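You operate a simulated robot arm through the tools that you are given. There is no shell and no other tool. Be economical: measure what you need, move in short steps, check, and stop when the job is done.

You run a simulated two-armed robot. Do the job below in one go: nothing can be reset, and whatever is moved stays where it is left.

JOB
Take the paste brush and put it on the shelf under the valve bench. Shut the parts drawer. Take the soap tin on the top of the long grey bench and put it away on the top of the grey hood. Take the yellow-handled mesh sleeve and put it on top of the green cover. Put two of the orange nozzles from the top shelf of the stock rack on the shelf under the blue-backed bench. Take the grease brush and put it in the grey soak tray. Open the black bin lid. The order is free. Set down upright: orange nozzle.

It is judged by the outcome, as a careful person would: the job done as asked, and still so three seconds after it is handed in. It fails if anything else is knocked over, pushed out of place, dropped, spilled or broken. A push-on lid holds only when it is set on centred and level and pressed home; a screw cap is set on level and turned clockwise until tight.

ROBOT AND FRAMES
Two 7-joint arms with three-finger grippers on one trunk, on a base that drives. Base frame: it is fixed to the floor where the robot stands at the start and does not move with it; the origin is under the middle of the robot, x ahead of it, y to its left, z up; the surface under the hand at the start is at about z = 900. Readings come in mm, degrees, newtons and seconds.
The left shoulder is at the start at [70, 146, 1187], the right one opposite. With the tool pointing down near the work surface each hand reaches from about 300 to 680 mm from the robot's upright axis, wherever it stands, measured 20 degrees to its own side. Places, roughly: black bin lid [-1500, 8700, 500]; grease brush (4x4x9 cm) [-4800, 200, 800]; green cover [-6250, -1250, 750]; grey soak tray (20x13x5 cm) [-6700, 4300, 800]; orange nozzle (4x3x6 cm) [-6300, -1100, 1200]; parts drawer [-1300, 100, 700]; paste brush (2x2x17 cm) [500, 100, 1000]; shelf under the blue-backed bench [-5100, 1700, 400]; shelf under the valve bench [500, -100, 300]; soap tin [-4000, 0, 750]; top of the grey hood [-1500, 6500, 1000]; yellow-handled mesh sleeve (7x6x17 cm) [-6500, -1200, 800]. Payload 2.2 kg a hand.
The TCP of each hand is the grasp point between the finger pads, 28 mm short of the fingertips. In the tool frame z runs along the fingers and y along their closing line. Largest opening 102 mm; the body of the gripper starts 71 mm behind the TCP.
Orientation is that of the tool frame in the base frame, as [roll, pitch, yaw] about the fixed x, y, z axes, in that order (R = Rz(yaw) Ry(pitch) Rx(roll)). With the fingers straight down and closing along the base's y, the tool's x points along the base's -x, its y along +y and its z along -z.

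CONTROLS
- The arms move only by the tool apply_moves. It takes "left_increments", "right_increments" or both (then of equal length, played together; a hand with none holds still); each is a list that holds one entry, the list of rows, each a list of 7 numbers: the shift along the tool's x, y, z in mm, then the turn, a rotation vector about the tool's x, y, z in degrees, then the gripper command, from -1 (fully open) to 1 (shut), values between in proportion. In form: [[[dx, dy, dz, rx, ry, rz, gripper], ...]]. A call has 1 to 12 rows; each row shifts and turns the commanded pose from where the row before left it, along the tool's axes as they then stand. A row lasts 0.2 s, in which the tool goes at most 50 mm and 8.6 degrees; a call with a longer step from one row to the next is refused whole, and so is a gripper value outside its range. Where a pose cannot be reached the arm comes as near as it can. A force on the tool above 40 N (or 10 N above the force at the start of the call, whichever is more), or a blocked arm, ends the call early, and 0.2 s more pass. The fingers move at their own pace and stop on an object; they squeeze with about 39 N. The grip force told is the motor's: it shows also when the fingers shut on nothing. Time passes only in rows, and 0.2 s behind the last, so rows that do not move let the fingers close. It gives the time, the measured TCP pose, the force on the tool (base axes), the opening and the grip force at its end, in the units of the frame above (readings bear some noise), with the torque about the TCP (base axes, N m) and any sound that the robot's microphone picked up.
- Cameras (640 x 400 px; columns grow to the right, rows downward): "scene" is now at [127.8, 43.1, 1414.2]; the picture's right is [0.47, -0.88, 0.00], its down [-0.51, -0.27, -0.82] and it looks along [0.72, 0.39, -0.58] (base axes); focal length 255 px, centre (320, 200). "left" rides on the left gripper at [72, 38, -86] in its tool frame; the picture's right is [-0.46, 0.89, 0.00], its down [-0.60, -0.32, -0.73] and it looks along [-0.65, -0.34, 0.68] (tool axes); focal length 256 px, centre (320, 200). "right" rides on the right gripper at [69, 44, -86] in its tool frame; the picture's right is [-0.53, 0.85, 0.00], its down [-0.58, -0.36, -0.73] and it looks along [-0.62, -0.39, 0.68] (tool axes); focal length 256 px, centre (320, 200).
- get_image(camera): a new picture of that camera. No time passes.
- slide_trunk(by): slides the trunk up (or, below 0, down) by that many mm; the arms and the scene camera ride with it, the base frame stays. It gives what a move gives, with no picture.
- base_move(legs): drives the robot by 1 to 6 legs, each [ahead, left, turn to the left] in mm, mm and degrees, along the robot's own axes; the way and the turn of a leg run together, so that a leg with both is an arc; at most 1500 mm and 180 degrees a leg. The arms and the cameras ride along, it lands a little off, and it stops where it bumps. It gives what a move gives.
- aim_head(pan, tilt): turns the head with the scene camera to pan (to the left, within 86 degrees either way) and tilt (down, from -29 to 69), counted from straight ahead of the robot. It gives what a move gives.
- point_at(camera, pixels): for up to 12 pixels [column, row] of the newest picture of that camera ("zoom" is the newest enlarged one), the place [x, y, z] in the base frame of the surface seen there, good to about 2 mm. No time passes.
- enlarge(camera, box): a new picture of the part [left, top, right, bottom] of that camera's present view, enlarged. No time passes.
- sign_off(): hands the job in; it is judged then, once.

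Keep the steps short. Do not move on a guess: measure, check each grasp and each placing, and mend mistakes. In all there are 138 turns and 160 pictures (those below and enlarged ones count). Leave the grippers open and the arms clear of the work at the hand-in unless told otherwise, and finish with a single line.

The tools are called after "Call:" by a JSON object that holds its "fn" and its "kwargs". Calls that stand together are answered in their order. apply_moves: Moves the arms, as the interface text tells. Its arguments: {"type":"object","properties":{"left_increments":{"type":"array","items":{"type":"array","items":{"type":"array","items":{"type":"number"}}}},"right_increments":{"type":"array","items":{"type":"array","items":{"type":"array","items":{"type":"number"}}}}},"required":[]} The other tools are called the same way: slide_trunk (by) slides the trunk up or down; base_move (legs) drives the base; aim_head (pan, tilt) turns the head that bears the scene camera; get_image (camera) takes a picture; point_at (camera, pixels) gives the place of the surface under pixels of a picture; enlarge (camera, box) takes an enlarged picture of a part of a camera's view; sign_off () hands the job in.

At the start:

```text
time: 0.0
left_tool_pos: [258.6, 401.5, 1193.8]
left_tool_rot: [180.0, 0.2, 180.0]
left_wrist_force: [0.9, 0.6, 0.6]
left_ft_torque: [-0.01, -0.02, 0.0]
left_grip_width: 101.8
left_grasp_force: 0.2
right_tool_pos: [407.2, 73.1, 1230.2]
right_tool_rot: [180.0, 0.0, -180.0]
right_wrist_force: [-0.1, 0.8, 0.0]
right_ft_torque: [-0.01, 0.04, -0.03]
right_grip_width: 102.1
right_grasp_force: 0.0
trunk travel left (down, up): [-725.0, 215.0]
robot x, y, heading: [-0.3, -0.5, -0.1]
head pan, tilt: [28.3, 35.2]
```

scene: 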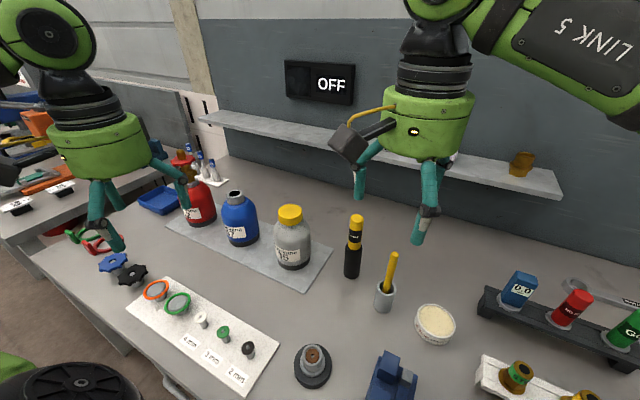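
right: 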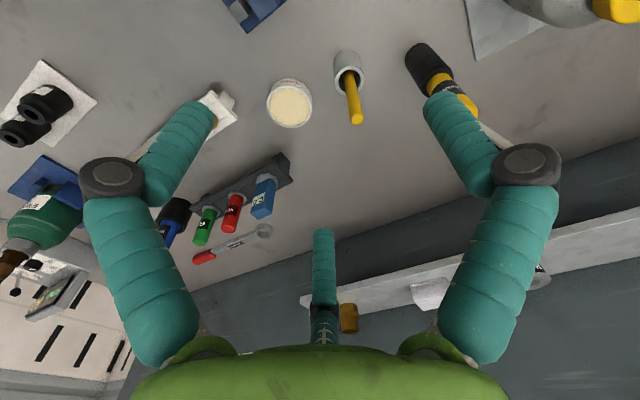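
left: 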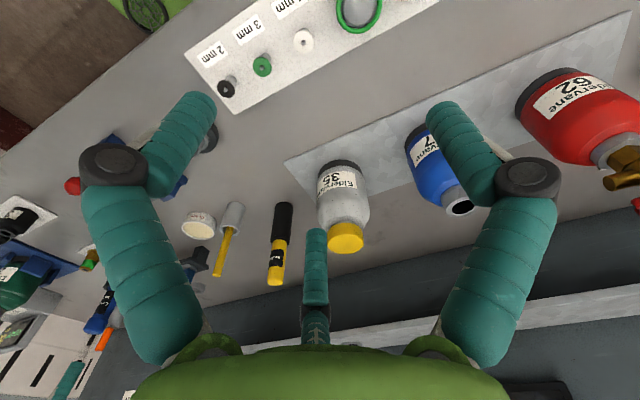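

I see a yellow stick in a grey cup at about (390,275) in the scene picture, probably the paste brush. I'll look closer and measure it.

Call:
{"fn": "enlarge", "kwargs": {"camera": "scene", "box": [320, 200, 480, 360]}}

Call:
{"fn": "point_at", "kwargs": {"camera": "scene", "pixels": [[393, 256], [388, 285], [383, 307], [355, 222], [352, 273], [434, 320], [290, 215], [440, 210], [300, 380], [330, 270]]}}

```text
2.50 times, centred on (400, 280) of scene
```

zoom: 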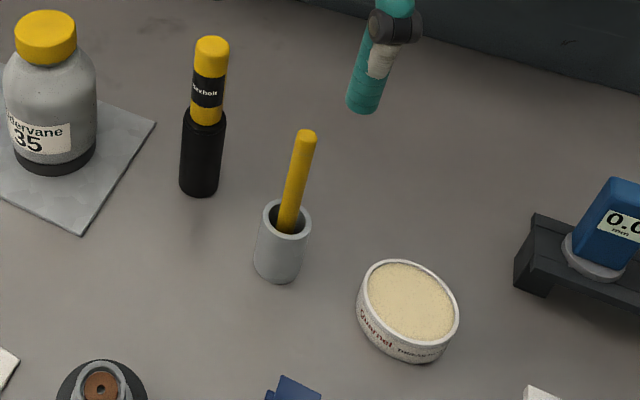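

```text
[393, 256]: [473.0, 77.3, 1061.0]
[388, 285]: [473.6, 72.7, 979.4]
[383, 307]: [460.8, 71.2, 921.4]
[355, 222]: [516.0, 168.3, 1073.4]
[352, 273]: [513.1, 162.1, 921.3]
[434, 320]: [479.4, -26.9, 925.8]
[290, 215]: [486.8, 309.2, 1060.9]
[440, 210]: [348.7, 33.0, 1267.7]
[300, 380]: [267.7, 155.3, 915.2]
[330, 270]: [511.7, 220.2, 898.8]
```

The yellow stick in the cup (axis about x 478, y 79, top z 1065) is the paste brush. I'll bring the right hand above it and lower it with the fingers partly closed.

Call:
{"fn": "apply_moves", "kwargs": {"right_increments": [[[-36, 3, 0, 0, 0, 0, 0], [-35, 3, 0, 0, 0, 0, 0], [0, 0, 45, 0, 0, 0, 0], [0, 0, 45, 0, 0, 0, 0], [0, 0, 45, 0, 0, 0, 0], [0, 0, 30, 0, 0, 0, 0], [0, 0, 20, 0, 0, 0, 0], [0, 0, 0, 0, 0, 0, 0]]]}}

Call:
{"fn": "get_image", "kwargs": {"camera": "right"}}

Call:
{"fn": "get_image", "kwargs": {"camera": "scene"}}

```text
time: 1.8
left_tool_pos: [258.7, 400.9, 1192.1]
left_tool_rot: [179.9, 0.1, -179.9]
left_wrist_force: [0.7, -0.4, 0.2]
left_ft_torque: [-0.03, 0.01, 0.03]
left_grip_width: 102.1
left_grasp_force: 0.1
right_tool_pos: [477.8, 77.1, 1045.2]
right_tool_rot: [-180.0, 0.1, 180.0]
right_wrist_force: [0.1, 0.0, -0.4]
right_ft_torque: [0.02, 0.01, 0.01]
right_grip_width: 51.3
right_grasp_force: 0.2
trunk travel left (down, up): [-725.0, 215.0]
robot x, y, heading: [-2.6, -0.5, 0.0]
head pan, tilt: [28.3, 35.2]
```

```text
155 pictures are left
```

right: 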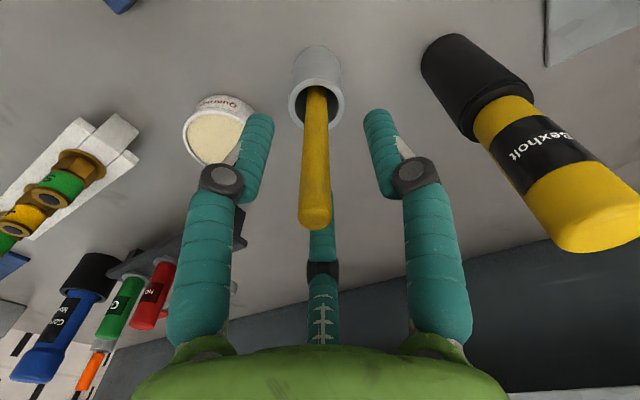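

```text
154 pictures are left
```

scene: 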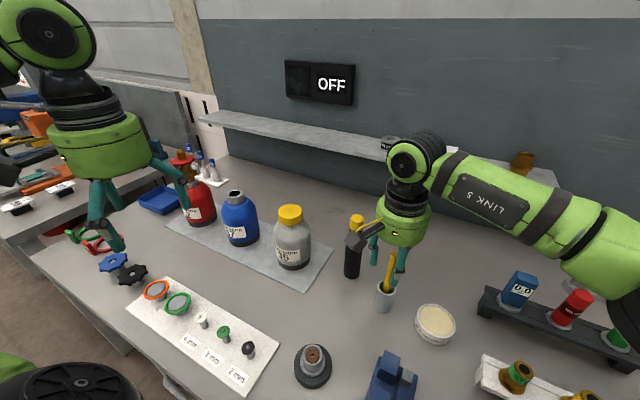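

The stick sits between the fingers. I'll close, then lift it straight up.

Call:
{"fn": "apply_moves", "kwargs": {"right_increments": [[[0, 0, 0, 0, 0, 0, 1], [0, 0, 0, 0, 0, 0, 1], [0, 0, 0, 0, 0, 0, 1], [0, 0, -20, 0, 0, 0, 1], [0, 0, -40, 0, 0, 0, 1], [0, 0, -40, 0, 0, 0, 1], [0, 0, -40, 0, 0, 0, 1], [0, 0, -10, 0, 0, 0, 1]]]}}

Call:
{"fn": "get_image", "kwargs": {"camera": "right"}}

Call:
{"fn": "get_image", "kwargs": {"camera": "scene"}}

```text
time: 3.6
left_tool_pos: [258.6, 401.7, 1192.9]
left_tool_rot: [179.8, 0.1, -180.0]
left_wrist_force: [0.5, -0.7, -0.8]
left_ft_torque: [0.02, 0.01, -0.01]
left_grip_width: 102.1
left_grasp_force: 0.1
right_tool_pos: [477.1, 80.0, 1196.0]
right_tool_rot: [179.8, 0.0, 180.0]
right_wrist_force: [0.0, 0.4, 0.4]
right_ft_torque: [-0.03, 0.04, 0.0]
right_grip_width: 12.7
right_grasp_force: 39.0
trunk travel left (down, up): [-725.0, 215.0]
robot x, y, heading: [0.7, 1.6, 0.1]
head pan, tilt: [28.3, 35.2]
```

```text
153 pictures are left
```

right: 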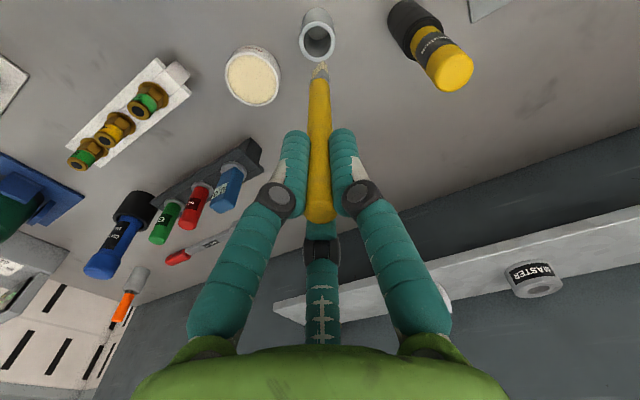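

```text
152 pictures are left
```

scene: 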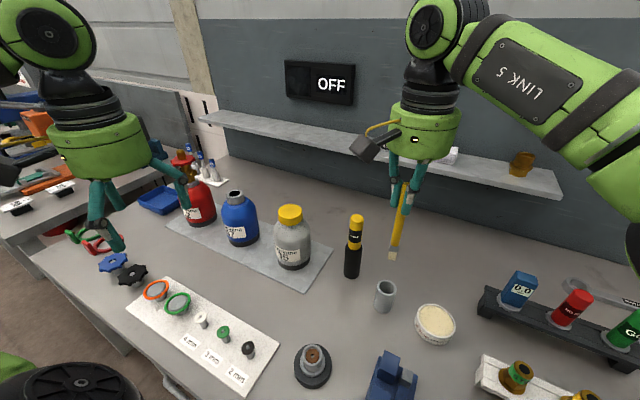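

The brush is held (12.7 mm) and the cup stayed standing. I'll raise the hand above the bottles, then back off 350 mm and look under the bench.

Call:
{"fn": "apply_moves", "kwargs": {"right_increments": [[[0, 0, -40, 0, 0, 0, 1], [0, 0, -20, 0, 0, 0, 1]]]}}

Call:
{"fn": "base_move", "kwargs": {"legs": [[-350, 0, 0]]}}

Call:
{"fn": "aim_head", "kwargs": {"pan": 0, "tilt": 50}}

Call:
{"fn": "get_image", "kwargs": {"camera": "scene"}}

```text
time: 4.2
left_tool_pos: [258.1, 401.3, 1193.0]
left_tool_rot: [179.8, 0.1, 179.9]
left_wrist_force: [0.1, -0.8, -0.2]
left_ft_torque: [-0.01, -0.01, -0.01]
left_grip_width: 101.8
left_grasp_force: 0.1
right_tool_pos: [476.1, 79.9, 1256.8]
right_tool_rot: [-180.0, 0.1, 180.0]
right_wrist_force: [-0.3, -0.1, -0.3]
right_ft_torque: [-0.01, -0.02, -0.03]
right_grip_width: 12.6
right_grasp_force: 39.2
trunk travel left (down, up): [-725.0, 215.0]
robot x, y, heading: [-2.2, 1.6, -0.3]
head pan, tilt: [28.3, 35.2]
```

```text
time: 6.5
left_tool_pos: [-92.1, 401.1, 1191.8]
left_tool_rot: [180.0, 0.0, -179.9]
left_wrist_force: [-0.4, -0.2, 0.3]
left_ft_torque: [0.01, 0.03, -0.02]
left_grip_width: 102.1
left_grasp_force: 0.0
right_tool_pos: [127.0, 79.7, 1255.1]
right_tool_rot: [180.0, -0.1, -180.0]
right_wrist_force: [0.0, -0.3, 0.2]
right_ft_torque: [-0.01, 0.01, -0.03]
right_grip_width: 12.7
right_grasp_force: 38.7
trunk travel left (down, up): [-725.0, 215.0]
robot x, y, heading: [-353.8, 2.0, -0.1]
head pan, tilt: [28.3, 35.2]
```

```text
time: 7.4
left_tool_pos: [-94.2, 401.2, 1192.8]
left_tool_rot: [179.9, 0.0, -180.0]
left_wrist_force: [-0.3, 1.1, 0.3]
left_ft_torque: [0.01, -0.01, 0.03]
left_grip_width: 102.1
left_grasp_force: 0.0
right_tool_pos: [125.6, 78.5, 1255.0]
right_tool_rot: [179.9, -0.1, 180.0]
right_wrist_force: [0.3, 0.4, 0.4]
right_ft_torque: [0.03, 0.02, 0.01]
right_grip_width: 12.2
right_grasp_force: 39.5
trunk travel left (down, up): [-725.0, 215.0]
robot x, y, heading: [-352.9, 0.0, -0.1]
head pan, tilt: [0.0, 50.0]
```

```text
151 pictures are left
```

scene: 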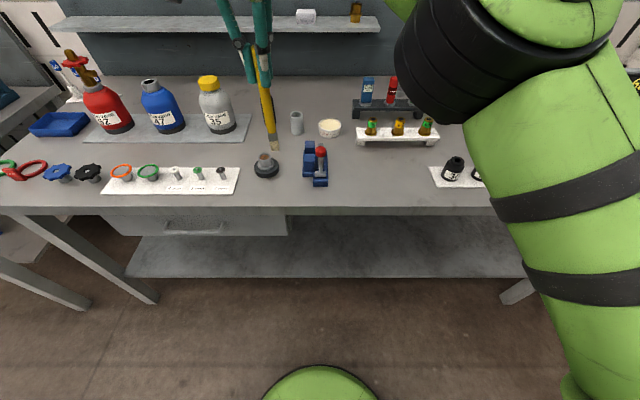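

The shelf under the bench is visible at rows 235–275. I'll measure the shelf, the bench edge and the floor.

Call:
{"fn": "point_at", "kwargs": {"camera": "scene", "pixels": [[350, 212], [350, 206], [350, 275], [350, 240], [140, 272], [515, 275], [250, 232], [400, 255], [150, 300], [320, 385], [450, 250]]}}

```text
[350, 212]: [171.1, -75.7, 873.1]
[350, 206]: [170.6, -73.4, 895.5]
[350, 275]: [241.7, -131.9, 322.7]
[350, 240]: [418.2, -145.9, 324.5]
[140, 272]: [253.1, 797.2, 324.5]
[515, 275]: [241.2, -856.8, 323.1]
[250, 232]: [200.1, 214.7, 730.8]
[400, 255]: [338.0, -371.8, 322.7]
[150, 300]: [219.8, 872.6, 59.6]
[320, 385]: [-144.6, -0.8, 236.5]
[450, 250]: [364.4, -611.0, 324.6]
```

Shelf: z 324, starting at x 241. I'll back off 100 mm more, lower the trunk by 700, then swing the hand to point ahead, 13° down.

Call:
{"fn": "base_move", "kwargs": {"legs": [[-100, 0, 0]]}}

Call:
{"fn": "slide_trunk", "kwargs": {"by": -700}}

Call:
{"fn": "apply_moves", "kwargs": {"right_increments": [[[0, -30, 0, 0, -8.6, 0, 1], [0, -30, 0, 0, -8.6, 0, 1], [0, -30, 0, 0, -8.6, 0, 1], [0, -30, 0, 0, -8.6, 0, 1], [0, -30, 0, 0, -8.6, 0, 1], [0, -30, 0, 0, -8.6, 0, 1], [0, -30, 0, 0, -8.6, 0, 1], [0, -30, 0, 0, -8.6, 0, 1], [0, -30, 0, 0, -7.2, 0, 1], [0, 0, 0, 0, 0, 0, 1]]]}}

Call:
{"fn": "aim_head", "kwargs": {"pan": 0, "tilt": 20}}

Call:
{"fn": "get_image", "kwargs": {"camera": "scene"}}

```text
time: 8.6
left_tool_pos: [-191.7, 401.3, 1192.2]
left_tool_rot: [179.9, -0.2, 180.0]
left_wrist_force: [-0.9, 0.9, -0.3]
left_ft_torque: [0.03, 0.03, -0.01]
left_grip_width: 101.8
left_grasp_force: 0.2
right_tool_pos: [28.2, 79.0, 1254.9]
right_tool_rot: [179.8, -0.1, 179.9]
right_wrist_force: [0.4, 0.4, -0.6]
right_ft_torque: [0.0, -0.01, -0.03]
right_grip_width: 12.5
right_grasp_force: 39.0
trunk travel left (down, up): [-725.0, 215.0]
robot x, y, heading: [-451.6, -0.5, 0.1]
head pan, tilt: [0.0, 50.0]
```

```text
refused: -700 is not a number from -400 to 400
```

```text
time: 10.8
left_tool_pos: [-193.3, 401.6, 1191.9]
left_tool_rot: [-180.0, 0.0, 179.9]
left_wrist_force: [-0.3, -0.6, -0.2]
left_ft_torque: [-0.01, 0.04, -0.01]
left_grip_width: 101.6
left_grasp_force: 0.0
right_tool_pos: [26.2, -191.4, 1256.8]
right_tool_rot: [-179.9, 76.1, -180.0]
right_wrist_force: [0.4, 1.2, -0.9]
right_ft_torque: [-0.01, 0.02, -0.01]
right_grip_width: 12.5
right_grasp_force: 38.8
trunk travel left (down, up): [-725.0, 215.0]
robot x, y, heading: [-451.3, 1.4, -0.2]
head pan, tilt: [0.0, 50.0]
```

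```text
time: 11.7
left_tool_pos: [-194.3, 401.2, 1191.5]
left_tool_rot: [179.9, 0.0, 179.9]
left_wrist_force: [0.1, -0.3, -0.1]
left_ft_torque: [-0.03, 0.02, 0.01]
left_grip_width: 101.9
left_grasp_force: 0.0
right_tool_pos: [26.6, -192.5, 1256.8]
right_tool_rot: [179.7, 76.0, 179.6]
right_wrist_force: [-0.3, 0.3, -0.5]
right_ft_torque: [-0.03, 0.06, 0.0]
right_grip_width: 12.5
right_grasp_force: 38.9
trunk travel left (down, up): [-725.0, 215.0]
robot x, y, heading: [-456.3, 0.2, -0.1]
head pan, tilt: [0.0, 20.0]
```

```text
150 pictures are left
```

scene: 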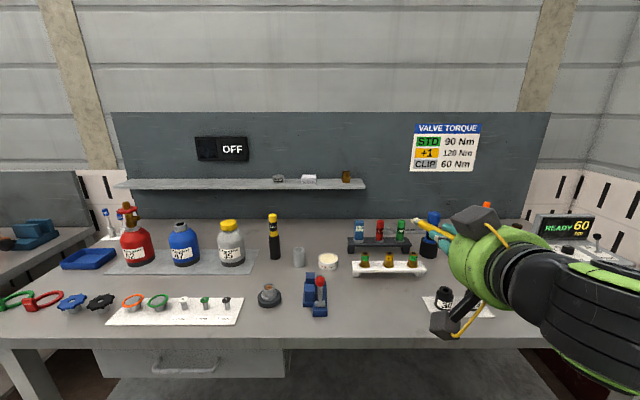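

The sign "VALVE TORQUE" confirms the bench. The trunk takes at most 400 mm per call. The brush tip is near the bench edge now, so I back off 150 mm first, then lower in two slides.

Call:
{"fn": "base_move", "kwargs": {"legs": [[-150, 0, 0]]}}

Call:
{"fn": "slide_trunk", "kwargs": {"by": -350}}

Call:
{"fn": "slide_trunk", "kwargs": {"by": -350}}

Call:
{"fn": "get_image", "kwargs": {"camera": "scene"}}

```text
time: 13.1
left_tool_pos: [-338.7, 401.2, 1192.6]
left_tool_rot: [179.9, 0.0, -179.9]
left_wrist_force: [0.2, 0.3, -0.8]
left_ft_torque: [0.01, 0.0, 0.0]
left_grip_width: 101.8
left_grasp_force: 0.1
right_tool_pos: [-117.7, -192.0, 1255.7]
right_tool_rot: [179.6, 75.8, 179.6]
right_wrist_force: [0.7, -0.3, -0.7]
right_ft_torque: [0.01, 0.04, -0.05]
right_grip_width: 12.7
right_grasp_force: 39.6
trunk travel left (down, up): [-725.0, 215.0]
robot x, y, heading: [-598.6, -0.3, -0.0]
head pan, tilt: [0.0, 20.0]
```

```text
time: 16.5
left_tool_pos: [-341.3, 401.5, 842.4]
left_tool_rot: [180.0, -0.1, -180.0]
left_wrist_force: [0.2, 0.2, 0.1]
left_ft_torque: [0.02, -0.01, 0.0]
left_grip_width: 102.0
left_grasp_force: 0.0
right_tool_pos: [-120.4, -192.2, 907.7]
right_tool_rot: [179.7, 75.9, 179.7]
right_wrist_force: [0.7, -0.2, 0.9]
right_ft_torque: [0.0, 0.02, 0.03]
right_grip_width: 12.6
right_grasp_force: 39.0
trunk travel left (down, up): [-375.0, 565.0]
robot x, y, heading: [-598.2, 4.2, -0.1]
head pan, tilt: [0.0, 20.0]
```

```text
time: 19.9
left_tool_pos: [-341.1, 401.3, 492.7]
left_tool_rot: [179.8, 0.1, 180.0]
left_wrist_force: [-0.3, 0.4, 0.2]
left_ft_torque: [-0.04, 0.02, 0.0]
left_grip_width: 102.1
left_grasp_force: 0.1
right_tool_pos: [-120.2, -193.2, 557.5]
right_tool_rot: [179.8, 76.0, 179.6]
right_wrist_force: [-0.1, -0.2, -0.6]
right_ft_torque: [0.01, 0.01, 0.0]
right_grip_width: 12.7
right_grasp_force: 39.1
trunk travel left (down, up): [-25.0, 915.0]
robot x, y, heading: [-598.7, -1.0, 0.3]
head pan, tilt: [0.0, 20.0]
```

```text
149 pictures are left
```

scene: 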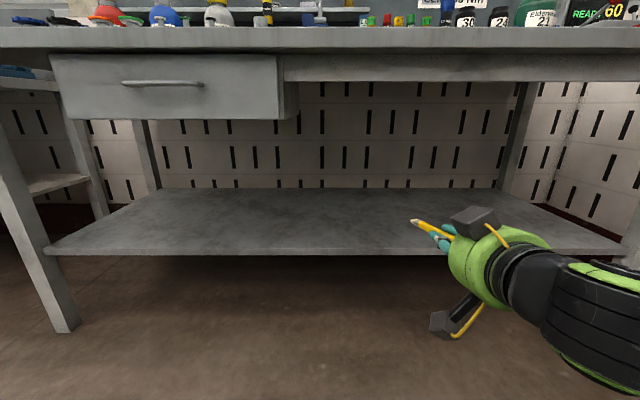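

The shelf is empty. I'll drive 350 ahead, then tilt the hand to 25° down and reach in over the shelf.

Call:
{"fn": "base_move", "kwargs": {"legs": [[350, 0, 0]]}}

Call:
{"fn": "apply_moves", "kwargs": {"right_increments": [[[0, 0, 0, 0, 5.5, 0, 1], [0, 0, 0, 0, 5.5, 0, 1], [18, 0, 32.6, 0, 0, 0, 1], [18, 0, 32.6, 0, 0, 0, 1], [18, 0, 32.6, 0, 0, 0, 1], [18, 0, 32.6, 0, 0, 0, 1], [18, 0, 32.6, 0, 0, 0, 1], [0, 0, 0, 0, 0, 0, 1]]]}}

Call:
{"fn": "get_image", "kwargs": {"camera": "scene"}}

Call:
{"fn": "get_image", "kwargs": {"camera": "right"}}

```text
time: 22.2
left_tool_pos: [10.2, 401.8, 492.6]
left_tool_rot: [179.8, 0.0, 179.9]
left_wrist_force: [0.0, 1.3, 0.4]
left_ft_torque: [-0.01, -0.01, 0.03]
left_grip_width: 102.0
left_grasp_force: 0.1
right_tool_pos: [231.3, -191.1, 556.5]
right_tool_rot: [179.7, 76.0, 179.7]
right_wrist_force: [-0.1, -0.2, 0.3]
right_ft_torque: [0.0, 0.0, -0.02]
right_grip_width: 12.5
right_grasp_force: 38.9
trunk travel left (down, up): [-25.0, 915.0]
robot x, y, heading: [-246.1, 1.4, -0.4]
head pan, tilt: [0.0, 20.0]
```

```text
time: 24.0
left_tool_pos: [10.2, 400.5, 494.0]
left_tool_rot: [179.9, 0.1, 180.0]
left_wrist_force: [-0.6, -0.1, -0.6]
left_ft_torque: [-0.01, -0.01, -0.02]
left_grip_width: 102.1
left_grasp_force: 0.1
right_tool_pos: [342.5, -192.3, 405.9]
right_tool_rot: [179.8, 65.0, 179.8]
right_wrist_force: [-0.4, 0.2, -0.7]
right_ft_torque: [0.03, 0.02, -0.01]
right_grip_width: 12.9
right_grasp_force: 38.6
trunk travel left (down, up): [-25.0, 915.0]
robot x, y, heading: [-248.5, 2.5, 0.2]
head pan, tilt: [0.0, 20.0]
```

```text
148 pictures are left
```

scene: 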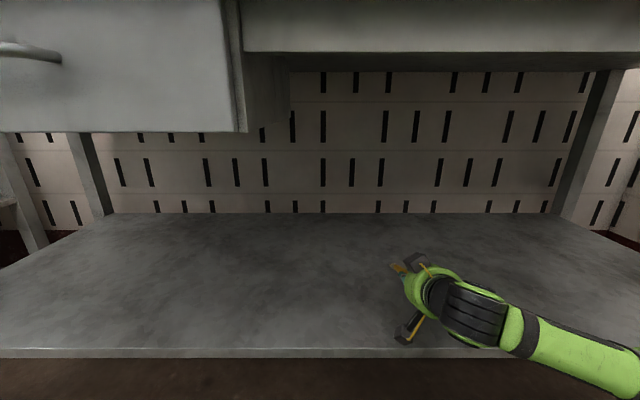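

```text
147 pictures are left
```

right: 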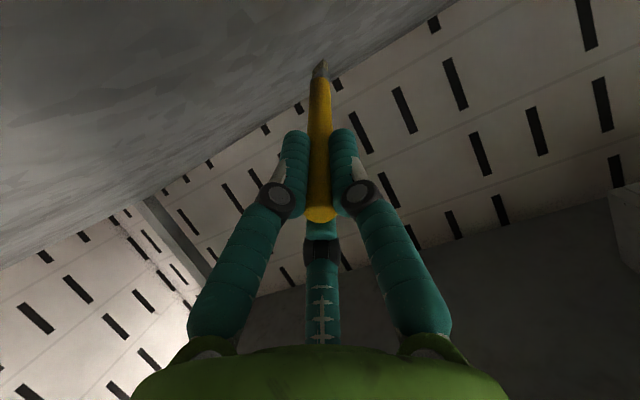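

The tip is about 12–20 mm above the shelf. I'll lower gently in small steps, watching the force.

Call:
{"fn": "apply_moves", "kwargs": {"right_increments": [[[4.5, 0, 2.1, 0, 0, 0, 1], [4.5, 0, 2.1, 0, 0, 0, 1], [3.6, 0, 1.7, 0, 0, 0, 1], [0, 0, 0, 0, 0, 0, 1]]]}}

Call:
{"fn": "point_at", "kwargs": {"camera": "right", "pixels": [[320, 70], [320, 62], [318, 140]]}}

```text
time: 25.0
left_tool_pos: [10.3, 402.8, 493.0]
left_tool_rot: [179.9, 0.0, -179.9]
left_wrist_force: [0.1, -1.2, -0.5]
left_ft_torque: [0.02, 0.0, 0.0]
left_grip_width: 102.0
left_grasp_force: 0.1
right_tool_pos: [341.5, -191.8, 391.8]
right_tool_rot: [179.9, 65.0, 179.8]
right_wrist_force: [0.7, 0.4, 0.0]
right_ft_torque: [-0.01, 0.03, -0.01]
right_grip_width: 12.8
right_grasp_force: 38.6
trunk travel left (down, up): [-25.0, 915.0]
robot x, y, heading: [-248.1, -2.3, 0.2]
head pan, tilt: [0.0, 20.0]
```

```text
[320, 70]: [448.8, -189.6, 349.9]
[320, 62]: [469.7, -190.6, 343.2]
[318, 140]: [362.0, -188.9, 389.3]
```

The tip should be a few mm above the shelf. I lower 3 mm per step until contact.

Call:
{"fn": "apply_moves", "kwargs": {"right_increments": [[[2.7, 0, 1.3, 0, 0, 0, 1], [2.7, 0, 1.3, 0, 0, 0, 1], [0, 0, 0, 0, 0, 0, 1]]]}}

```text
time: 25.8
left_tool_pos: [9.1, 402.7, 492.0]
left_tool_rot: [179.8, 0.1, 179.9]
left_wrist_force: [0.9, -0.1, 0.1]
left_ft_torque: [0.0, 0.01, 0.03]
left_grip_width: 101.8
left_grasp_force: 0.1
right_tool_pos: [341.3, -191.4, 388.3]
right_tool_rot: [179.8, 65.2, 179.8]
right_wrist_force: [-0.5, -0.7, 7.1]
right_ft_torque: [-0.04, -0.96, -0.12]
right_grip_width: 12.6
right_grasp_force: 38.9
trunk travel left (down, up): [-25.0, 915.0]
robot x, y, heading: [-249.6, 0.7, 0.2]
head pan, tilt: [0.0, 20.0]
```

Contact (7 N). Release the brush and pull back along the tool axis.

Call:
{"fn": "apply_moves", "kwargs": {"right_increments": [[[0, 0, 0, 0, 0, 0, -0.3], [0, 0, 0, 0, 0, 0, -0.3], [0, 0, 0, 0, 0, 0, -0.3], [-5, 0, -30, 0, 0, 0, -0.3], [-5, 0, -40, 0, 0, 0, -0.3], [-5, 0, -40, 0, 0, 0, -0.3], [0, 0, -45, 0, 0, 0, -0.3], [0, 0, -45, 0, 0, 0, -0.3]]]}}

Call:
{"fn": "get_image", "kwargs": {"camera": "scene"}}

```text
time: 27.6
left_tool_pos: [10.3, 401.9, 493.0]
left_tool_rot: [-180.0, -0.1, 180.0]
left_wrist_force: [0.0, -0.4, 0.1]
left_ft_torque: [0.02, 0.01, 0.0]
left_grip_width: 102.0
left_grasp_force: 0.1
right_tool_pos: [221.2, -185.0, 509.9]
right_tool_rot: [180.0, 64.9, -180.0]
right_wrist_force: [0.9, -0.3, 0.0]
right_ft_torque: [-0.02, 0.02, -0.04]
right_grip_width: 66.3
right_grasp_force: 0.1
right hand out of reach, approached as far as the arm can: row 7, 8
trunk travel left (down, up): [-25.0, 915.0]
robot x, y, heading: [-250.1, -3.7, 0.0]
head pan, tilt: [0.0, 20.0]
```

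```text
146 pictures are left
```

scene: 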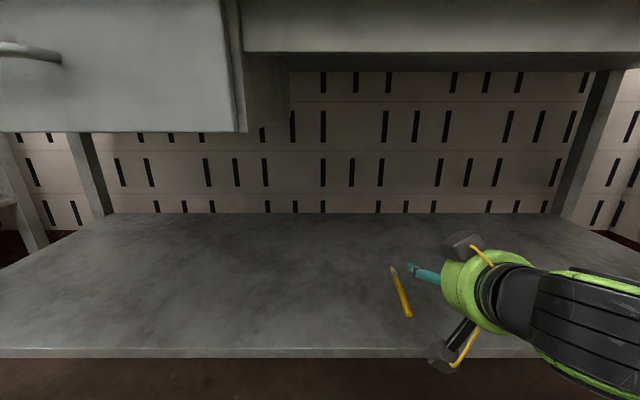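

The brush lies on the shelf. I back away, raise the trunk, bring the right hand back to pointing down and turn toward the drawer side.

Call:
{"fn": "base_move", "kwargs": {"legs": [[-330, 0, 0]]}}

Call:
{"fn": "slide_trunk", "kwargs": {"by": 400}}

Call:
{"fn": "apply_moves", "kwargs": {"right_increments": [[[0, 0, 0, 0, 8.1, 0, -0.3], [0, 0, 0, 0, 8.1, 0, -0.3], [0, 0, 0, 0, 8.1, 0, -0.3], [0, 0, 0, 0, 8.1, 0, -0.3], [0, 0, 0, 0, 8.1, 0, -0.3], [0, 0, 0, 0, 8.1, 0, -0.3], [0, 0, 0, 0, 8.1, 0, -0.3], [0, 0, 0, 0, 8.1, 0, -1], [40, -20, 0, 0, 0, 0, -1], [40, -20, 0, 0, 0, 0, -1], [40, -20, 0, 0, 0, 0, -1], [30, 0, 0, 0, 0, 0, -1]]]}}

Call:
{"fn": "aim_head", "kwargs": {"pan": 85, "tilt": 25}}

Call:
{"fn": "get_image", "kwargs": {"camera": "scene"}}

```text
time: 29.7
left_tool_pos: [-310.0, 401.0, 492.9]
left_tool_rot: [179.9, -0.1, -179.7]
left_wrist_force: [-0.1, 0.5, -0.5]
left_ft_torque: [0.02, 0.01, 0.04]
left_grip_width: 102.0
left_grasp_force: 0.0
right_tool_pos: [-96.0, -184.2, 509.4]
right_tool_rot: [179.8, 64.9, -179.9]
right_wrist_force: [-0.4, 0.2, 1.1]
right_ft_torque: [0.02, 0.01, 0.01]
right_grip_width: 66.7
right_grasp_force: 0.2
trunk travel left (down, up): [-25.0, 915.0]
robot x, y, heading: [-563.6, -2.4, 0.5]
head pan, tilt: [0.0, 20.0]
```

```text
time: 33.5
left_tool_pos: [-309.3, 402.6, 891.8]
left_tool_rot: [179.9, 0.0, -179.7]
left_wrist_force: [0.0, -0.8, 0.2]
left_ft_torque: [-0.01, 0.01, 0.01]
left_grip_width: 101.6
left_grasp_force: 0.0
right_tool_pos: [-95.5, -184.0, 910.2]
right_tool_rot: [179.9, 64.9, -179.9]
right_wrist_force: [0.4, -0.4, -0.1]
right_ft_torque: [-0.01, 0.01, 0.02]
right_grip_width: 66.3
right_grasp_force: 0.1
trunk travel left (down, up): [-425.0, 515.0]
robot x, y, heading: [-565.8, -1.0, 0.4]
head pan, tilt: [0.0, 20.0]
```

```text
time: 36.1
left_tool_pos: [-309.3, 401.2, 891.9]
left_tool_rot: [179.8, 0.1, -179.6]
left_wrist_force: [0.7, -0.4, 0.1]
left_ft_torque: [0.02, -0.02, -0.03]
left_grip_width: 102.0
left_grasp_force: 0.0
right_tool_pos: [-245.4, -243.1, 910.6]
right_tool_rot: [179.9, 0.1, -179.8]
right_wrist_force: [-0.5, 0.7, 0.7]
right_ft_torque: [0.0, -0.03, 0.0]
right_grip_width: 101.8
right_grasp_force: 0.1
trunk travel left (down, up): [-425.0, 515.0]
robot x, y, heading: [-564.8, -3.7, 0.3]
head pan, tilt: [0.0, 20.0]
```

```text
time: 37.7
left_tool_pos: [-308.0, 402.2, 892.9]
left_tool_rot: [179.9, 0.0, -179.7]
left_wrist_force: [0.9, -0.3, -0.4]
left_ft_torque: [-0.04, -0.01, -0.02]
left_grip_width: 102.0
left_grasp_force: 0.0
right_tool_pos: [-244.0, -243.7, 910.5]
right_tool_rot: [179.9, 0.1, -179.8]
right_wrist_force: [1.1, 0.3, 0.2]
right_ft_torque: [0.0, -0.02, 0.0]
right_grip_width: 102.1
right_grasp_force: 0.1
trunk travel left (down, up): [-425.0, 515.0]
robot x, y, heading: [-569.8, -1.8, 0.2]
head pan, tilt: [85.0, 25.0]
```

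```text
145 pictures are left
```

scene: 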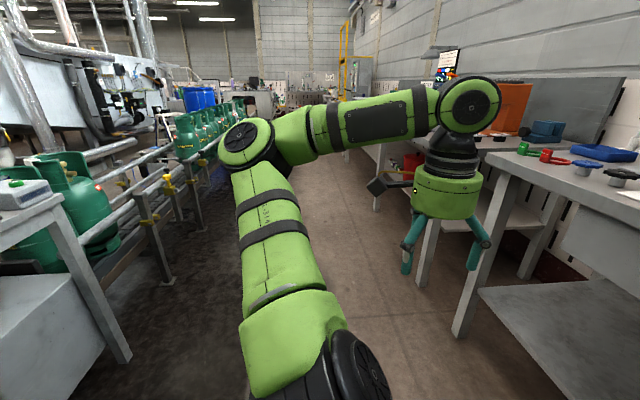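

There's an aisle to the left. I turn left 90° and look further left to see the drawer.

Call:
{"fn": "base_move", "kwargs": {"legs": [[0, 0, 90]]}}

Call:
{"fn": "get_image", "kwargs": {"camera": "scene"}}

```text
time: 42.0
left_tool_pos: [-970.5, 253.1, 892.5]
left_tool_rot: [179.9, 0.0, -89.5]
left_wrist_force: [-0.5, 0.0, 0.3]
left_ft_torque: [-0.02, -0.02, 0.02]
left_grip_width: 102.0
left_grasp_force: 0.1
right_tool_pos: [-323.5, 320.8, 911.5]
right_tool_rot: [179.8, 0.1, -89.7]
right_wrist_force: [0.6, -0.1, -1.0]
right_ft_torque: [-0.01, 0.02, 0.0]
right_grip_width: 102.3
right_grasp_force: 0.0
trunk travel left (down, up): [-425.0, 515.0]
robot x, y, heading: [-566.7, -4.5, 90.6]
head pan, tilt: [85.0, 25.0]
```

```text
144 pictures are left
```

scene: 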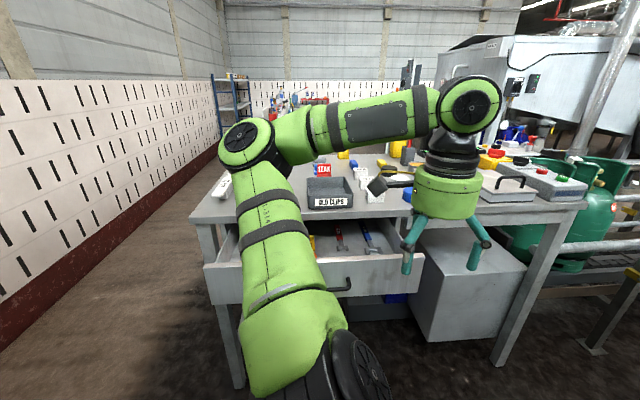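

Call:
{"fn": "point_at", "kwargs": {"camera": "scene", "pixels": [[330, 290], [341, 284], [400, 270], [380, 245], [420, 290], [215, 275], [560, 210], [200, 215], [440, 330], [220, 190]]}}

Call:
{"fn": "enlarge", "kwargs": {"camera": "scene", "box": [190, 140, 590, 390]}}

```text
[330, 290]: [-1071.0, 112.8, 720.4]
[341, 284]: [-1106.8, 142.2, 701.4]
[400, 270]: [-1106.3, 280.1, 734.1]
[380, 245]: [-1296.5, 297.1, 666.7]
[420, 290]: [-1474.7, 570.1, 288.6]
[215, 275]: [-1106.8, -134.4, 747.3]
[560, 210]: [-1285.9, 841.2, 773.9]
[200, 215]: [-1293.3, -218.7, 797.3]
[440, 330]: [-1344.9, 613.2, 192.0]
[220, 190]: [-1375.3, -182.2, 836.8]
```

```text
1.60 times, centred on (390, 265) of scene
```

zoom: 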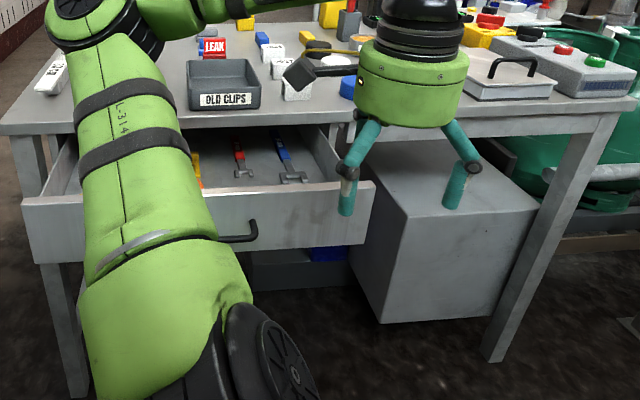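

The parts drawer stands open: front panel at x −1106, bench edge at about x −1285. I turn to face it.

Call:
{"fn": "base_move", "kwargs": {"legs": [[0, 0, 89.5]]}}

Call:
{"fn": "aim_head", "kwargs": {"pan": 0, "tilt": 40}}

Call:
{"fn": "get_image", "kwargs": {"camera": "scene"}}

```text
time: 46.2
left_tool_pos: [-822.4, -403.0, 891.1]
left_tool_rot: [180.0, 0.0, 0.1]
left_wrist_force: [0.1, 1.0, 0.0]
left_ft_torque: [-0.03, 0.02, -0.01]
left_grip_width: 102.0
left_grasp_force: 0.0
right_tool_pos: [-887.0, 242.4, 910.7]
right_tool_rot: [179.8, 0.1, 0.0]
right_wrist_force: [0.1, -0.1, -0.3]
right_ft_torque: [-0.02, 0.02, 0.03]
right_grip_width: 102.0
right_grasp_force: 0.1
trunk travel left (down, up): [-425.0, 515.0]
robot x, y, heading: [-563.8, -1.2, -180.0]
head pan, tilt: [85.0, 25.0]
```

```text
time: 47.8
left_tool_pos: [-821.8, -403.2, 892.7]
left_tool_rot: [179.9, 0.0, 0.1]
left_wrist_force: [1.1, -0.4, 1.1]
left_ft_torque: [0.03, 0.0, 0.0]
left_grip_width: 102.0
left_grasp_force: 0.0
right_tool_pos: [-886.9, 243.2, 910.1]
right_tool_rot: [179.9, 0.2, 0.0]
right_wrist_force: [-0.4, 0.2, -0.4]
right_ft_torque: [0.0, 0.02, 0.0]
right_grip_width: 102.0
right_grasp_force: 0.0
trunk travel left (down, up): [-425.0, 515.0]
robot x, y, heading: [-568.1, -0.8, -179.8]
head pan, tilt: [0.0, 40.0]
```

```text
142 pictures are left
```

scene: 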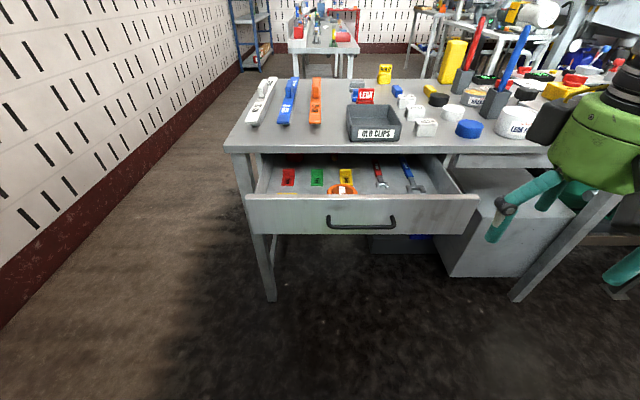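

I see the drawer with a handle at (362,222) and small items inside. I zoom in to check nothing would jam and measure the front.

Call:
{"fn": "enlarge", "kwargs": {"camera": "scene", "box": [230, 130, 490, 290]}}

Call:
{"fn": "point_at", "kwargs": {"camera": "scene", "pixels": [[362, 227], [328, 222], [394, 220], [362, 205], [362, 198], [362, 233], [260, 200], [470, 196], [362, 152], [340, 189], [405, 165]]}}

```text
2.46 times, centred on (360, 210) of scene
```

zoom: 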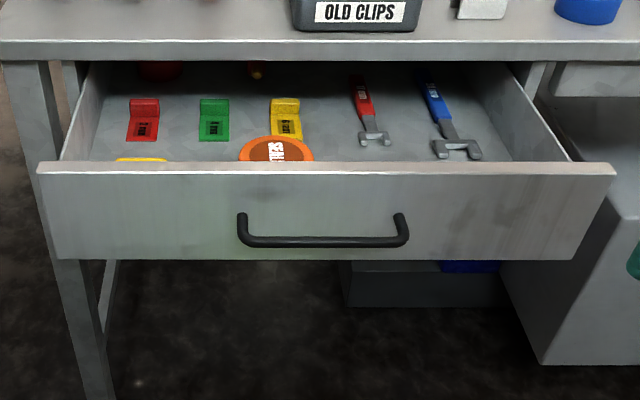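

```text
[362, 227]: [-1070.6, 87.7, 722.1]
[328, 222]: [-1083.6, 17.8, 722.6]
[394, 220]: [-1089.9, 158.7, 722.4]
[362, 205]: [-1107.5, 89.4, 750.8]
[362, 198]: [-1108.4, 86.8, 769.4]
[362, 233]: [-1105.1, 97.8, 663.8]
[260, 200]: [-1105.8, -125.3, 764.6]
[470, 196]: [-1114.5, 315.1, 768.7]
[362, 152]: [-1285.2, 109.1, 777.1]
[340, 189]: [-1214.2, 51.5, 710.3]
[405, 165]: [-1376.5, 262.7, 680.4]
```

The panel spans z 663–770, centred at y 90, handle at z 722. I'll push the panel just above the handle with closed fingertips. First I back off 120 mm, extend the right hand and swing it to point ahead.

Call:
{"fn": "base_move", "kwargs": {"legs": [[-120, 0, 0]]}}

Call:
{"fn": "apply_moves", "kwargs": {"right_increments": [[[-45, 40, 0, 0, 0, 0, 1], [-45, 40, 0, 0, 0, 0, 1], [-45, 40, 0, 0, 0, 0, 1], [-35, 33, 0, 0, 0, 0, 1], [0, 0, 0, 0, -8.5, 0, 1], [0, 0, 0, 0, -8.5, 0, 1], [0, 0, 0, 0, -8.5, 0, 1], [0, 0, 0, 0, -8.5, 0, 1], [0, 0, 0, 0, -8.5, 0, 1], [0, 0, 0, 0, -8.5, 0, 1], [0, 0, 0, 0, -8.5, 0, 1], [0, 0, 0, 0, -8.5, 0, 1]]]}}

Call:
{"fn": "apply_moves", "kwargs": {"right_increments": [[[0, 0, 0, 0, -8, 0, 1], [0, 0, 0, 0, -8, 0, 1], [0, 0, 0, 0, -6, 0, 1], [40, 0, 0, 0, 0, 0, 1], [40, 0, 0, 0, 0, 0, 1], [40, 0, 0, 0, 0, 0, 1], [44, 0, 0, 0, 0, 0, 1], [0, 0, 0, 0, 0, 0, 1]]]}}

Call:
{"fn": "get_image", "kwargs": {"camera": "scene"}}

```text
time: 49.0
left_tool_pos: [-706.8, -403.4, 892.9]
left_tool_rot: [179.9, 0.1, 0.2]
left_wrist_force: [1.1, -0.2, 0.2]
left_ft_torque: [-0.01, 0.02, -0.01]
left_grip_width: 102.0
left_grasp_force: 0.2
right_tool_pos: [-769.1, 242.8, 912.4]
right_tool_rot: [179.8, 0.1, 0.1]
right_wrist_force: [0.2, 0.0, -0.2]
right_ft_torque: [-0.01, 0.05, -0.02]
right_grip_width: 102.1
right_grasp_force: 0.1
trunk travel left (down, up): [-425.0, 515.0]
robot x, y, heading: [-450.2, 0.2, -179.5]
head pan, tilt: [0.0, 40.0]
```

```text
refused: row 1 steps farther than a row can; nothing moved
```

```text
time: 50.8
left_tool_pos: [-707.2, -403.4, 891.9]
left_tool_rot: [179.9, -0.1, 0.1]
left_wrist_force: [-0.2, -0.3, 0.2]
left_ft_torque: [-0.01, -0.02, 0.0]
left_grip_width: 102.3
left_grasp_force: 0.0
right_tool_pos: [-641.8, 252.8, 917.3]
right_tool_rot: [180.0, 22.0, 0.0]
right_wrist_force: [-0.8, 0.4, -0.6]
right_ft_torque: [0.05, -0.02, -0.03]
right_grip_width: 2.2
right_grasp_force: 31.0
right hand out of reach, approached as far as the arm can: row 5, 6, 7
trunk travel left (down, up): [-425.0, 515.0]
robot x, y, heading: [-451.4, -4.2, -179.8]
head pan, tilt: [0.0, 40.0]
```

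```text
140 pictures are left
```

scene: 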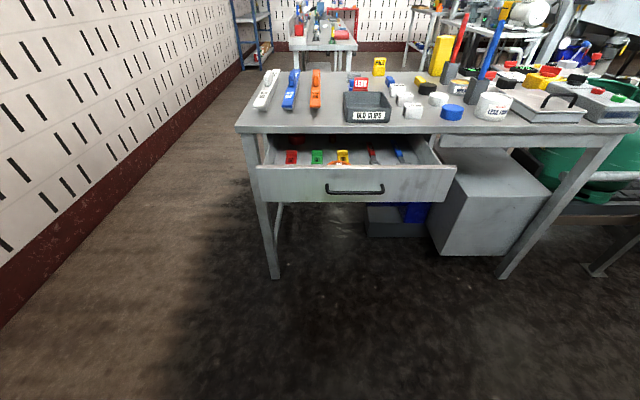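

The first call was refused for a combined step over 50 mm, so the hand only tilted 22° and drew back. It touched nothing. I extend it ahead now in smaller steps.

Call:
{"fn": "apply_moves", "kwargs": {"right_increments": [[[-38, 22, 15, 0, 0, 0, 1], [-38, 22, 15, 0, 0, 0, 1], [-38, 22, 15, 0, 0, 0, 1], [-38, 22, 15, 0, 0, 0, 1], [-38, 22, 15, 0, 0, 0, 1], [-38, 22, 15, 0, 0, 0, 1], [-38, 22, 15, 0, 0, 0, 1], [0, 0, 0, 0, -8.5, 0, 1], [0, 0, 0, 0, -8.5, 0, 1], [0, 0, 0, 0, -8.5, 0, 1], [0, 0, 0, 0, -8.5, 0, 1], [0, 0, 0, 0, 0, 0, 1]]]}}

Call:
{"fn": "apply_moves", "kwargs": {"right_increments": [[[0, 0, 0, 0, -8.5, 0, 1], [0, 0, 0, 0, -8.5, 0, 1], [0, 0, 0, 0, -8.5, 0, 1], [0, 0, 0, 0, -8.5, 0, 1], [0, 0, 0, 0, 0, 0, 1]]]}}

```text
time: 53.4
left_tool_pos: [-706.6, -402.1, 893.0]
left_tool_rot: [179.9, 0.0, 0.0]
left_wrist_force: [0.4, 0.1, -0.7]
left_ft_torque: [0.02, 0.02, -0.04]
left_grip_width: 102.2
left_grasp_force: 0.1
right_tool_pos: [-928.4, 100.2, 920.3]
right_tool_rot: [179.8, 56.3, 0.0]
right_wrist_force: [-0.5, 0.9, -0.2]
right_ft_torque: [0.02, 0.01, 0.01]
right_grip_width: 1.9
right_grasp_force: 31.4
trunk travel left (down, up): [-425.0, 515.0]
robot x, y, heading: [-448.4, -3.2, -179.9]
head pan, tilt: [0.0, 40.0]
```

```text
time: 54.6
left_tool_pos: [-706.8, -402.5, 892.3]
left_tool_rot: [179.9, 0.0, 0.2]
left_wrist_force: [-1.0, -0.1, 0.6]
left_ft_torque: [-0.02, 0.02, 0.02]
left_grip_width: 102.0
left_grasp_force: 0.1
right_tool_pos: [-935.4, 96.1, 921.8]
right_tool_rot: [45.5, 89.8, -134.5]
right_wrist_force: [-0.4, 0.9, -0.4]
right_ft_torque: [-0.04, 0.01, 0.02]
right_grip_width: 1.7
right_grasp_force: 32.2
right hand out of reach, approached as far as the arm can: row 4
trunk travel left (down, up): [-425.0, 515.0]
robot x, y, heading: [-449.0, 1.7, -180.1]
head pan, tilt: [0.0, 40.0]
```

The hand points straight ahead. I lower the trunk so the tip comes to z 745, then drive 100 mm closer.

Call:
{"fn": "slide_trunk", "kwargs": {"by": -176}}

Call:
{"fn": "base_move", "kwargs": {"legs": [[110, 0, 0]]}}

Call:
{"fn": "get_image", "kwargs": {"camera": "scene"}}

```text
time: 56.6
left_tool_pos: [-707.8, -403.4, 715.2]
left_tool_rot: [179.9, 0.0, 0.0]
left_wrist_force: [-0.3, -0.1, -0.5]
left_ft_torque: [0.01, 0.04, -0.01]
left_grip_width: 102.2
left_grasp_force: 0.0
right_tool_pos: [-934.1, 95.8, 746.4]
right_tool_rot: [33.5, 89.9, -146.5]
right_wrist_force: [0.1, 0.1, 0.5]
right_ft_torque: [0.03, 0.02, 0.01]
right_grip_width: 2.1
right_grasp_force: 31.1
trunk travel left (down, up): [-249.0, 691.0]
robot x, y, heading: [-449.4, -0.6, -179.8]
head pan, tilt: [0.0, 40.0]
```

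```text
time: 57.8
left_tool_pos: [-817.3, -402.3, 716.4]
left_tool_rot: [179.9, 0.0, 0.0]
left_wrist_force: [0.3, -0.5, -0.3]
left_ft_torque: [0.01, -0.01, -0.02]
left_grip_width: 102.0
left_grasp_force: 0.0
right_tool_pos: [-1043.4, 97.2, 745.3]
right_tool_rot: [43.1, 89.9, -137.1]
right_wrist_force: [-0.4, 0.8, -0.3]
right_ft_torque: [0.03, 0.01, -0.01]
right_grip_width: 2.3
right_grasp_force: 31.8
trunk travel left (down, up): [-249.0, 691.0]
robot x, y, heading: [-558.0, -0.3, 179.9]
head pan, tilt: [0.0, 40.0]
```

```text
139 pictures are left
```

scene: 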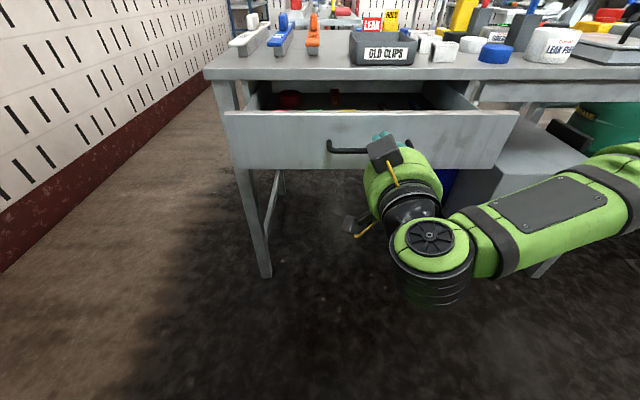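

The fingertips are 35 mm before the panel, just above the handle. I push ahead gently in 18 mm steps.

Call:
{"fn": "apply_moves", "kwargs": {"right_increments": [[[0, 0, 18, 0, 0, 0, 1], [0, 0, 18, 0, 0, 0, 1], [0, 0, 18, 0, 0, 0, 1], [0, 0, 18, 0, 0, 0, 1], [0, 0, 18, 0, 0, 0, 1], [0, 0, 18, 0, 0, 0, 1], [0, 0, 18, 0, 0, 0, 1], [0, 0, 18, 0, 0, 0, 1], [0, 0, 18, 0, 0, 0, 1]]]}}

Call:
{"fn": "get_image", "kwargs": {"camera": "scene"}}

```text
time: 59.8
left_tool_pos: [-815.9, -402.5, 716.2]
left_tool_rot: [179.9, 0.0, -0.1]
left_wrist_force: [0.5, -0.5, -0.4]
left_ft_torque: [0.02, -0.01, 0.0]
left_grip_width: 102.0
left_grasp_force: 0.0
right_tool_pos: [-1204.6, 96.9, 746.8]
right_tool_rot: [37.4, 89.8, -142.9]
right_wrist_force: [0.0, -0.1, -0.6]
right_ft_torque: [-0.01, -0.04, 0.0]
right_grip_width: 2.1
right_grasp_force: 31.4
trunk travel left (down, up): [-249.0, 691.0]
robot x, y, heading: [-559.5, -1.0, 180.0]
head pan, tilt: [0.0, 40.0]
```

```text
138 pictures are left
```

scene: 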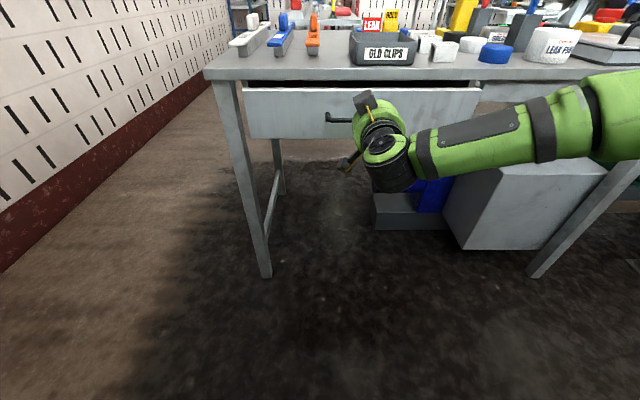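

The drawer is sliding well. I keep pushing in 10 mm steps until it meets the stop.

Call:
{"fn": "apply_moves", "kwargs": {"right_increments": [[[0, 0, 12, 0, 0, 0, 1], [0, 0, 12, 0, 0, 0, 1], [0, 0, 12, 0, 0, 0, 1], [0, 0, 10, 0, 0, 0, 1], [0, 0, 8, 0, 0, 0, 1], [0, 0, 8, 0, 0, 0, 1], [0, 0, 8, 0, 0, 0, 1], [0, 0, 6, 0, 0, 0, 1], [0, 0, 6, 0, 0, 0, 1], [0, 0, 0, 0, 0, 0, 1]]]}}

Call:
{"fn": "get_image", "kwargs": {"camera": "scene"}}

```text
time: 61.4
left_tool_pos: [-813.4, -401.4, 717.3]
left_tool_rot: [179.9, 0.2, -0.1]
left_wrist_force: [0.4, -1.0, -0.1]
left_ft_torque: [0.04, 0.02, -0.02]
left_grip_width: 102.1
left_grasp_force: 0.1
right_tool_pos: [-1267.0, 97.2, 745.7]
right_tool_rot: [136.8, 89.9, -43.4]
right_wrist_force: [25.4, 5.2, 3.2]
right_ft_torque: [-0.09, 0.15, 0.03]
right_grip_width: 5.8
right_grasp_force: 31.2
trunk travel left (down, up): [-249.0, 691.0]
robot x, y, heading: [-555.9, 2.5, 179.7]
head pan, tilt: [0.0, 40.0]
stopped in row 8 (right hand): the force on the tool passed its limit at 51 N (the readings are from after the stop); the commanded pose is now the measured one
```

```text
137 pictures are left
```

scene: 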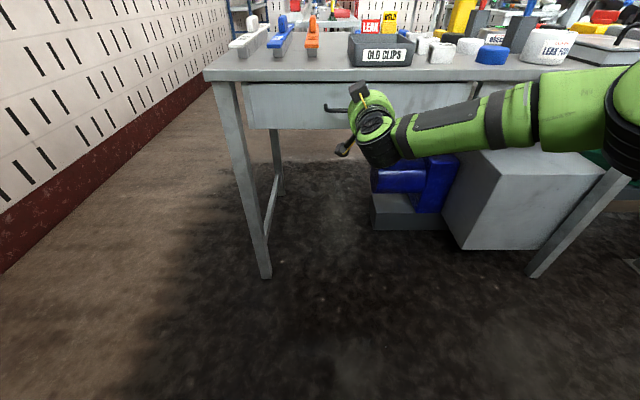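

The panel met the stop at x ≈ −1295. I pull the hand back and check the drawer.

Call:
{"fn": "apply_moves", "kwargs": {"right_increments": [[[0, 0, -20, 0, 0, 0, 1], [0, 0, -40, 0, 0, 0, 1], [0, 0, -40, 0, 0, 0, 1], [0, 0, -40, 0, 0, 0, 1], [0, 0, -40, 0, 0, 0, 1], [0, 0, -20, 0, 0, 0, 1]]]}}

Call:
{"fn": "base_move", "kwargs": {"legs": [[-150, 0, 0]]}}

Call:
{"fn": "get_image", "kwargs": {"camera": "scene"}}

Call:
{"fn": "point_at", "kwargs": {"camera": "scene", "pixels": [[300, 155], [420, 150], [340, 128], [260, 120], [450, 130]]}}

```text
time: 62.8
left_tool_pos: [-816.0, -401.7, 717.3]
left_tool_rot: [179.8, 0.0, -0.1]
left_wrist_force: [0.1, -0.7, 0.9]
left_ft_torque: [0.02, -0.01, -0.01]
left_grip_width: 102.3
left_grasp_force: 0.1
right_tool_pos: [-1072.0, 94.4, 745.3]
right_tool_rot: [-170.7, 89.6, 9.3]
right_wrist_force: [0.7, 0.1, -0.7]
right_ft_torque: [-0.02, 0.03, -0.01]
right_grip_width: 2.4
right_grasp_force: 32.3
trunk travel left (down, up): [-249.0, 691.0]
robot x, y, heading: [-558.2, -1.5, 179.9]
head pan, tilt: [0.0, 40.0]
```

```text
time: 64.1
left_tool_pos: [-665.0, -403.4, 716.0]
left_tool_rot: [179.8, 0.1, -0.1]
left_wrist_force: [0.4, -0.2, -0.6]
left_ft_torque: [-0.02, 0.0, -0.01]
left_grip_width: 101.7
left_grasp_force: 0.1
right_tool_pos: [-921.6, 94.4, 743.6]
right_tool_rot: [-177.2, 89.6, 2.7]
right_wrist_force: [-0.1, 0.0, -0.1]
right_ft_torque: [-0.01, 0.01, 0.02]
right_grip_width: 2.2
right_grasp_force: 31.6
trunk travel left (down, up): [-249.0, 691.0]
robot x, y, heading: [-410.5, -2.0, 180.1]
head pan, tilt: [0.0, 40.0]
```

```text
136 pictures are left
```

scene: 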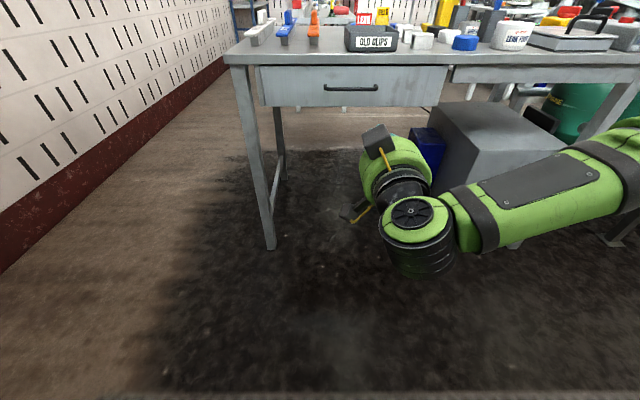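

```text
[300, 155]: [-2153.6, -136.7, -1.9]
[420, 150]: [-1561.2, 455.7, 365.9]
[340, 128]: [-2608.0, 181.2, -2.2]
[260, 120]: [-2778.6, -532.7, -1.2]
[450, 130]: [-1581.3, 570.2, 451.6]
```

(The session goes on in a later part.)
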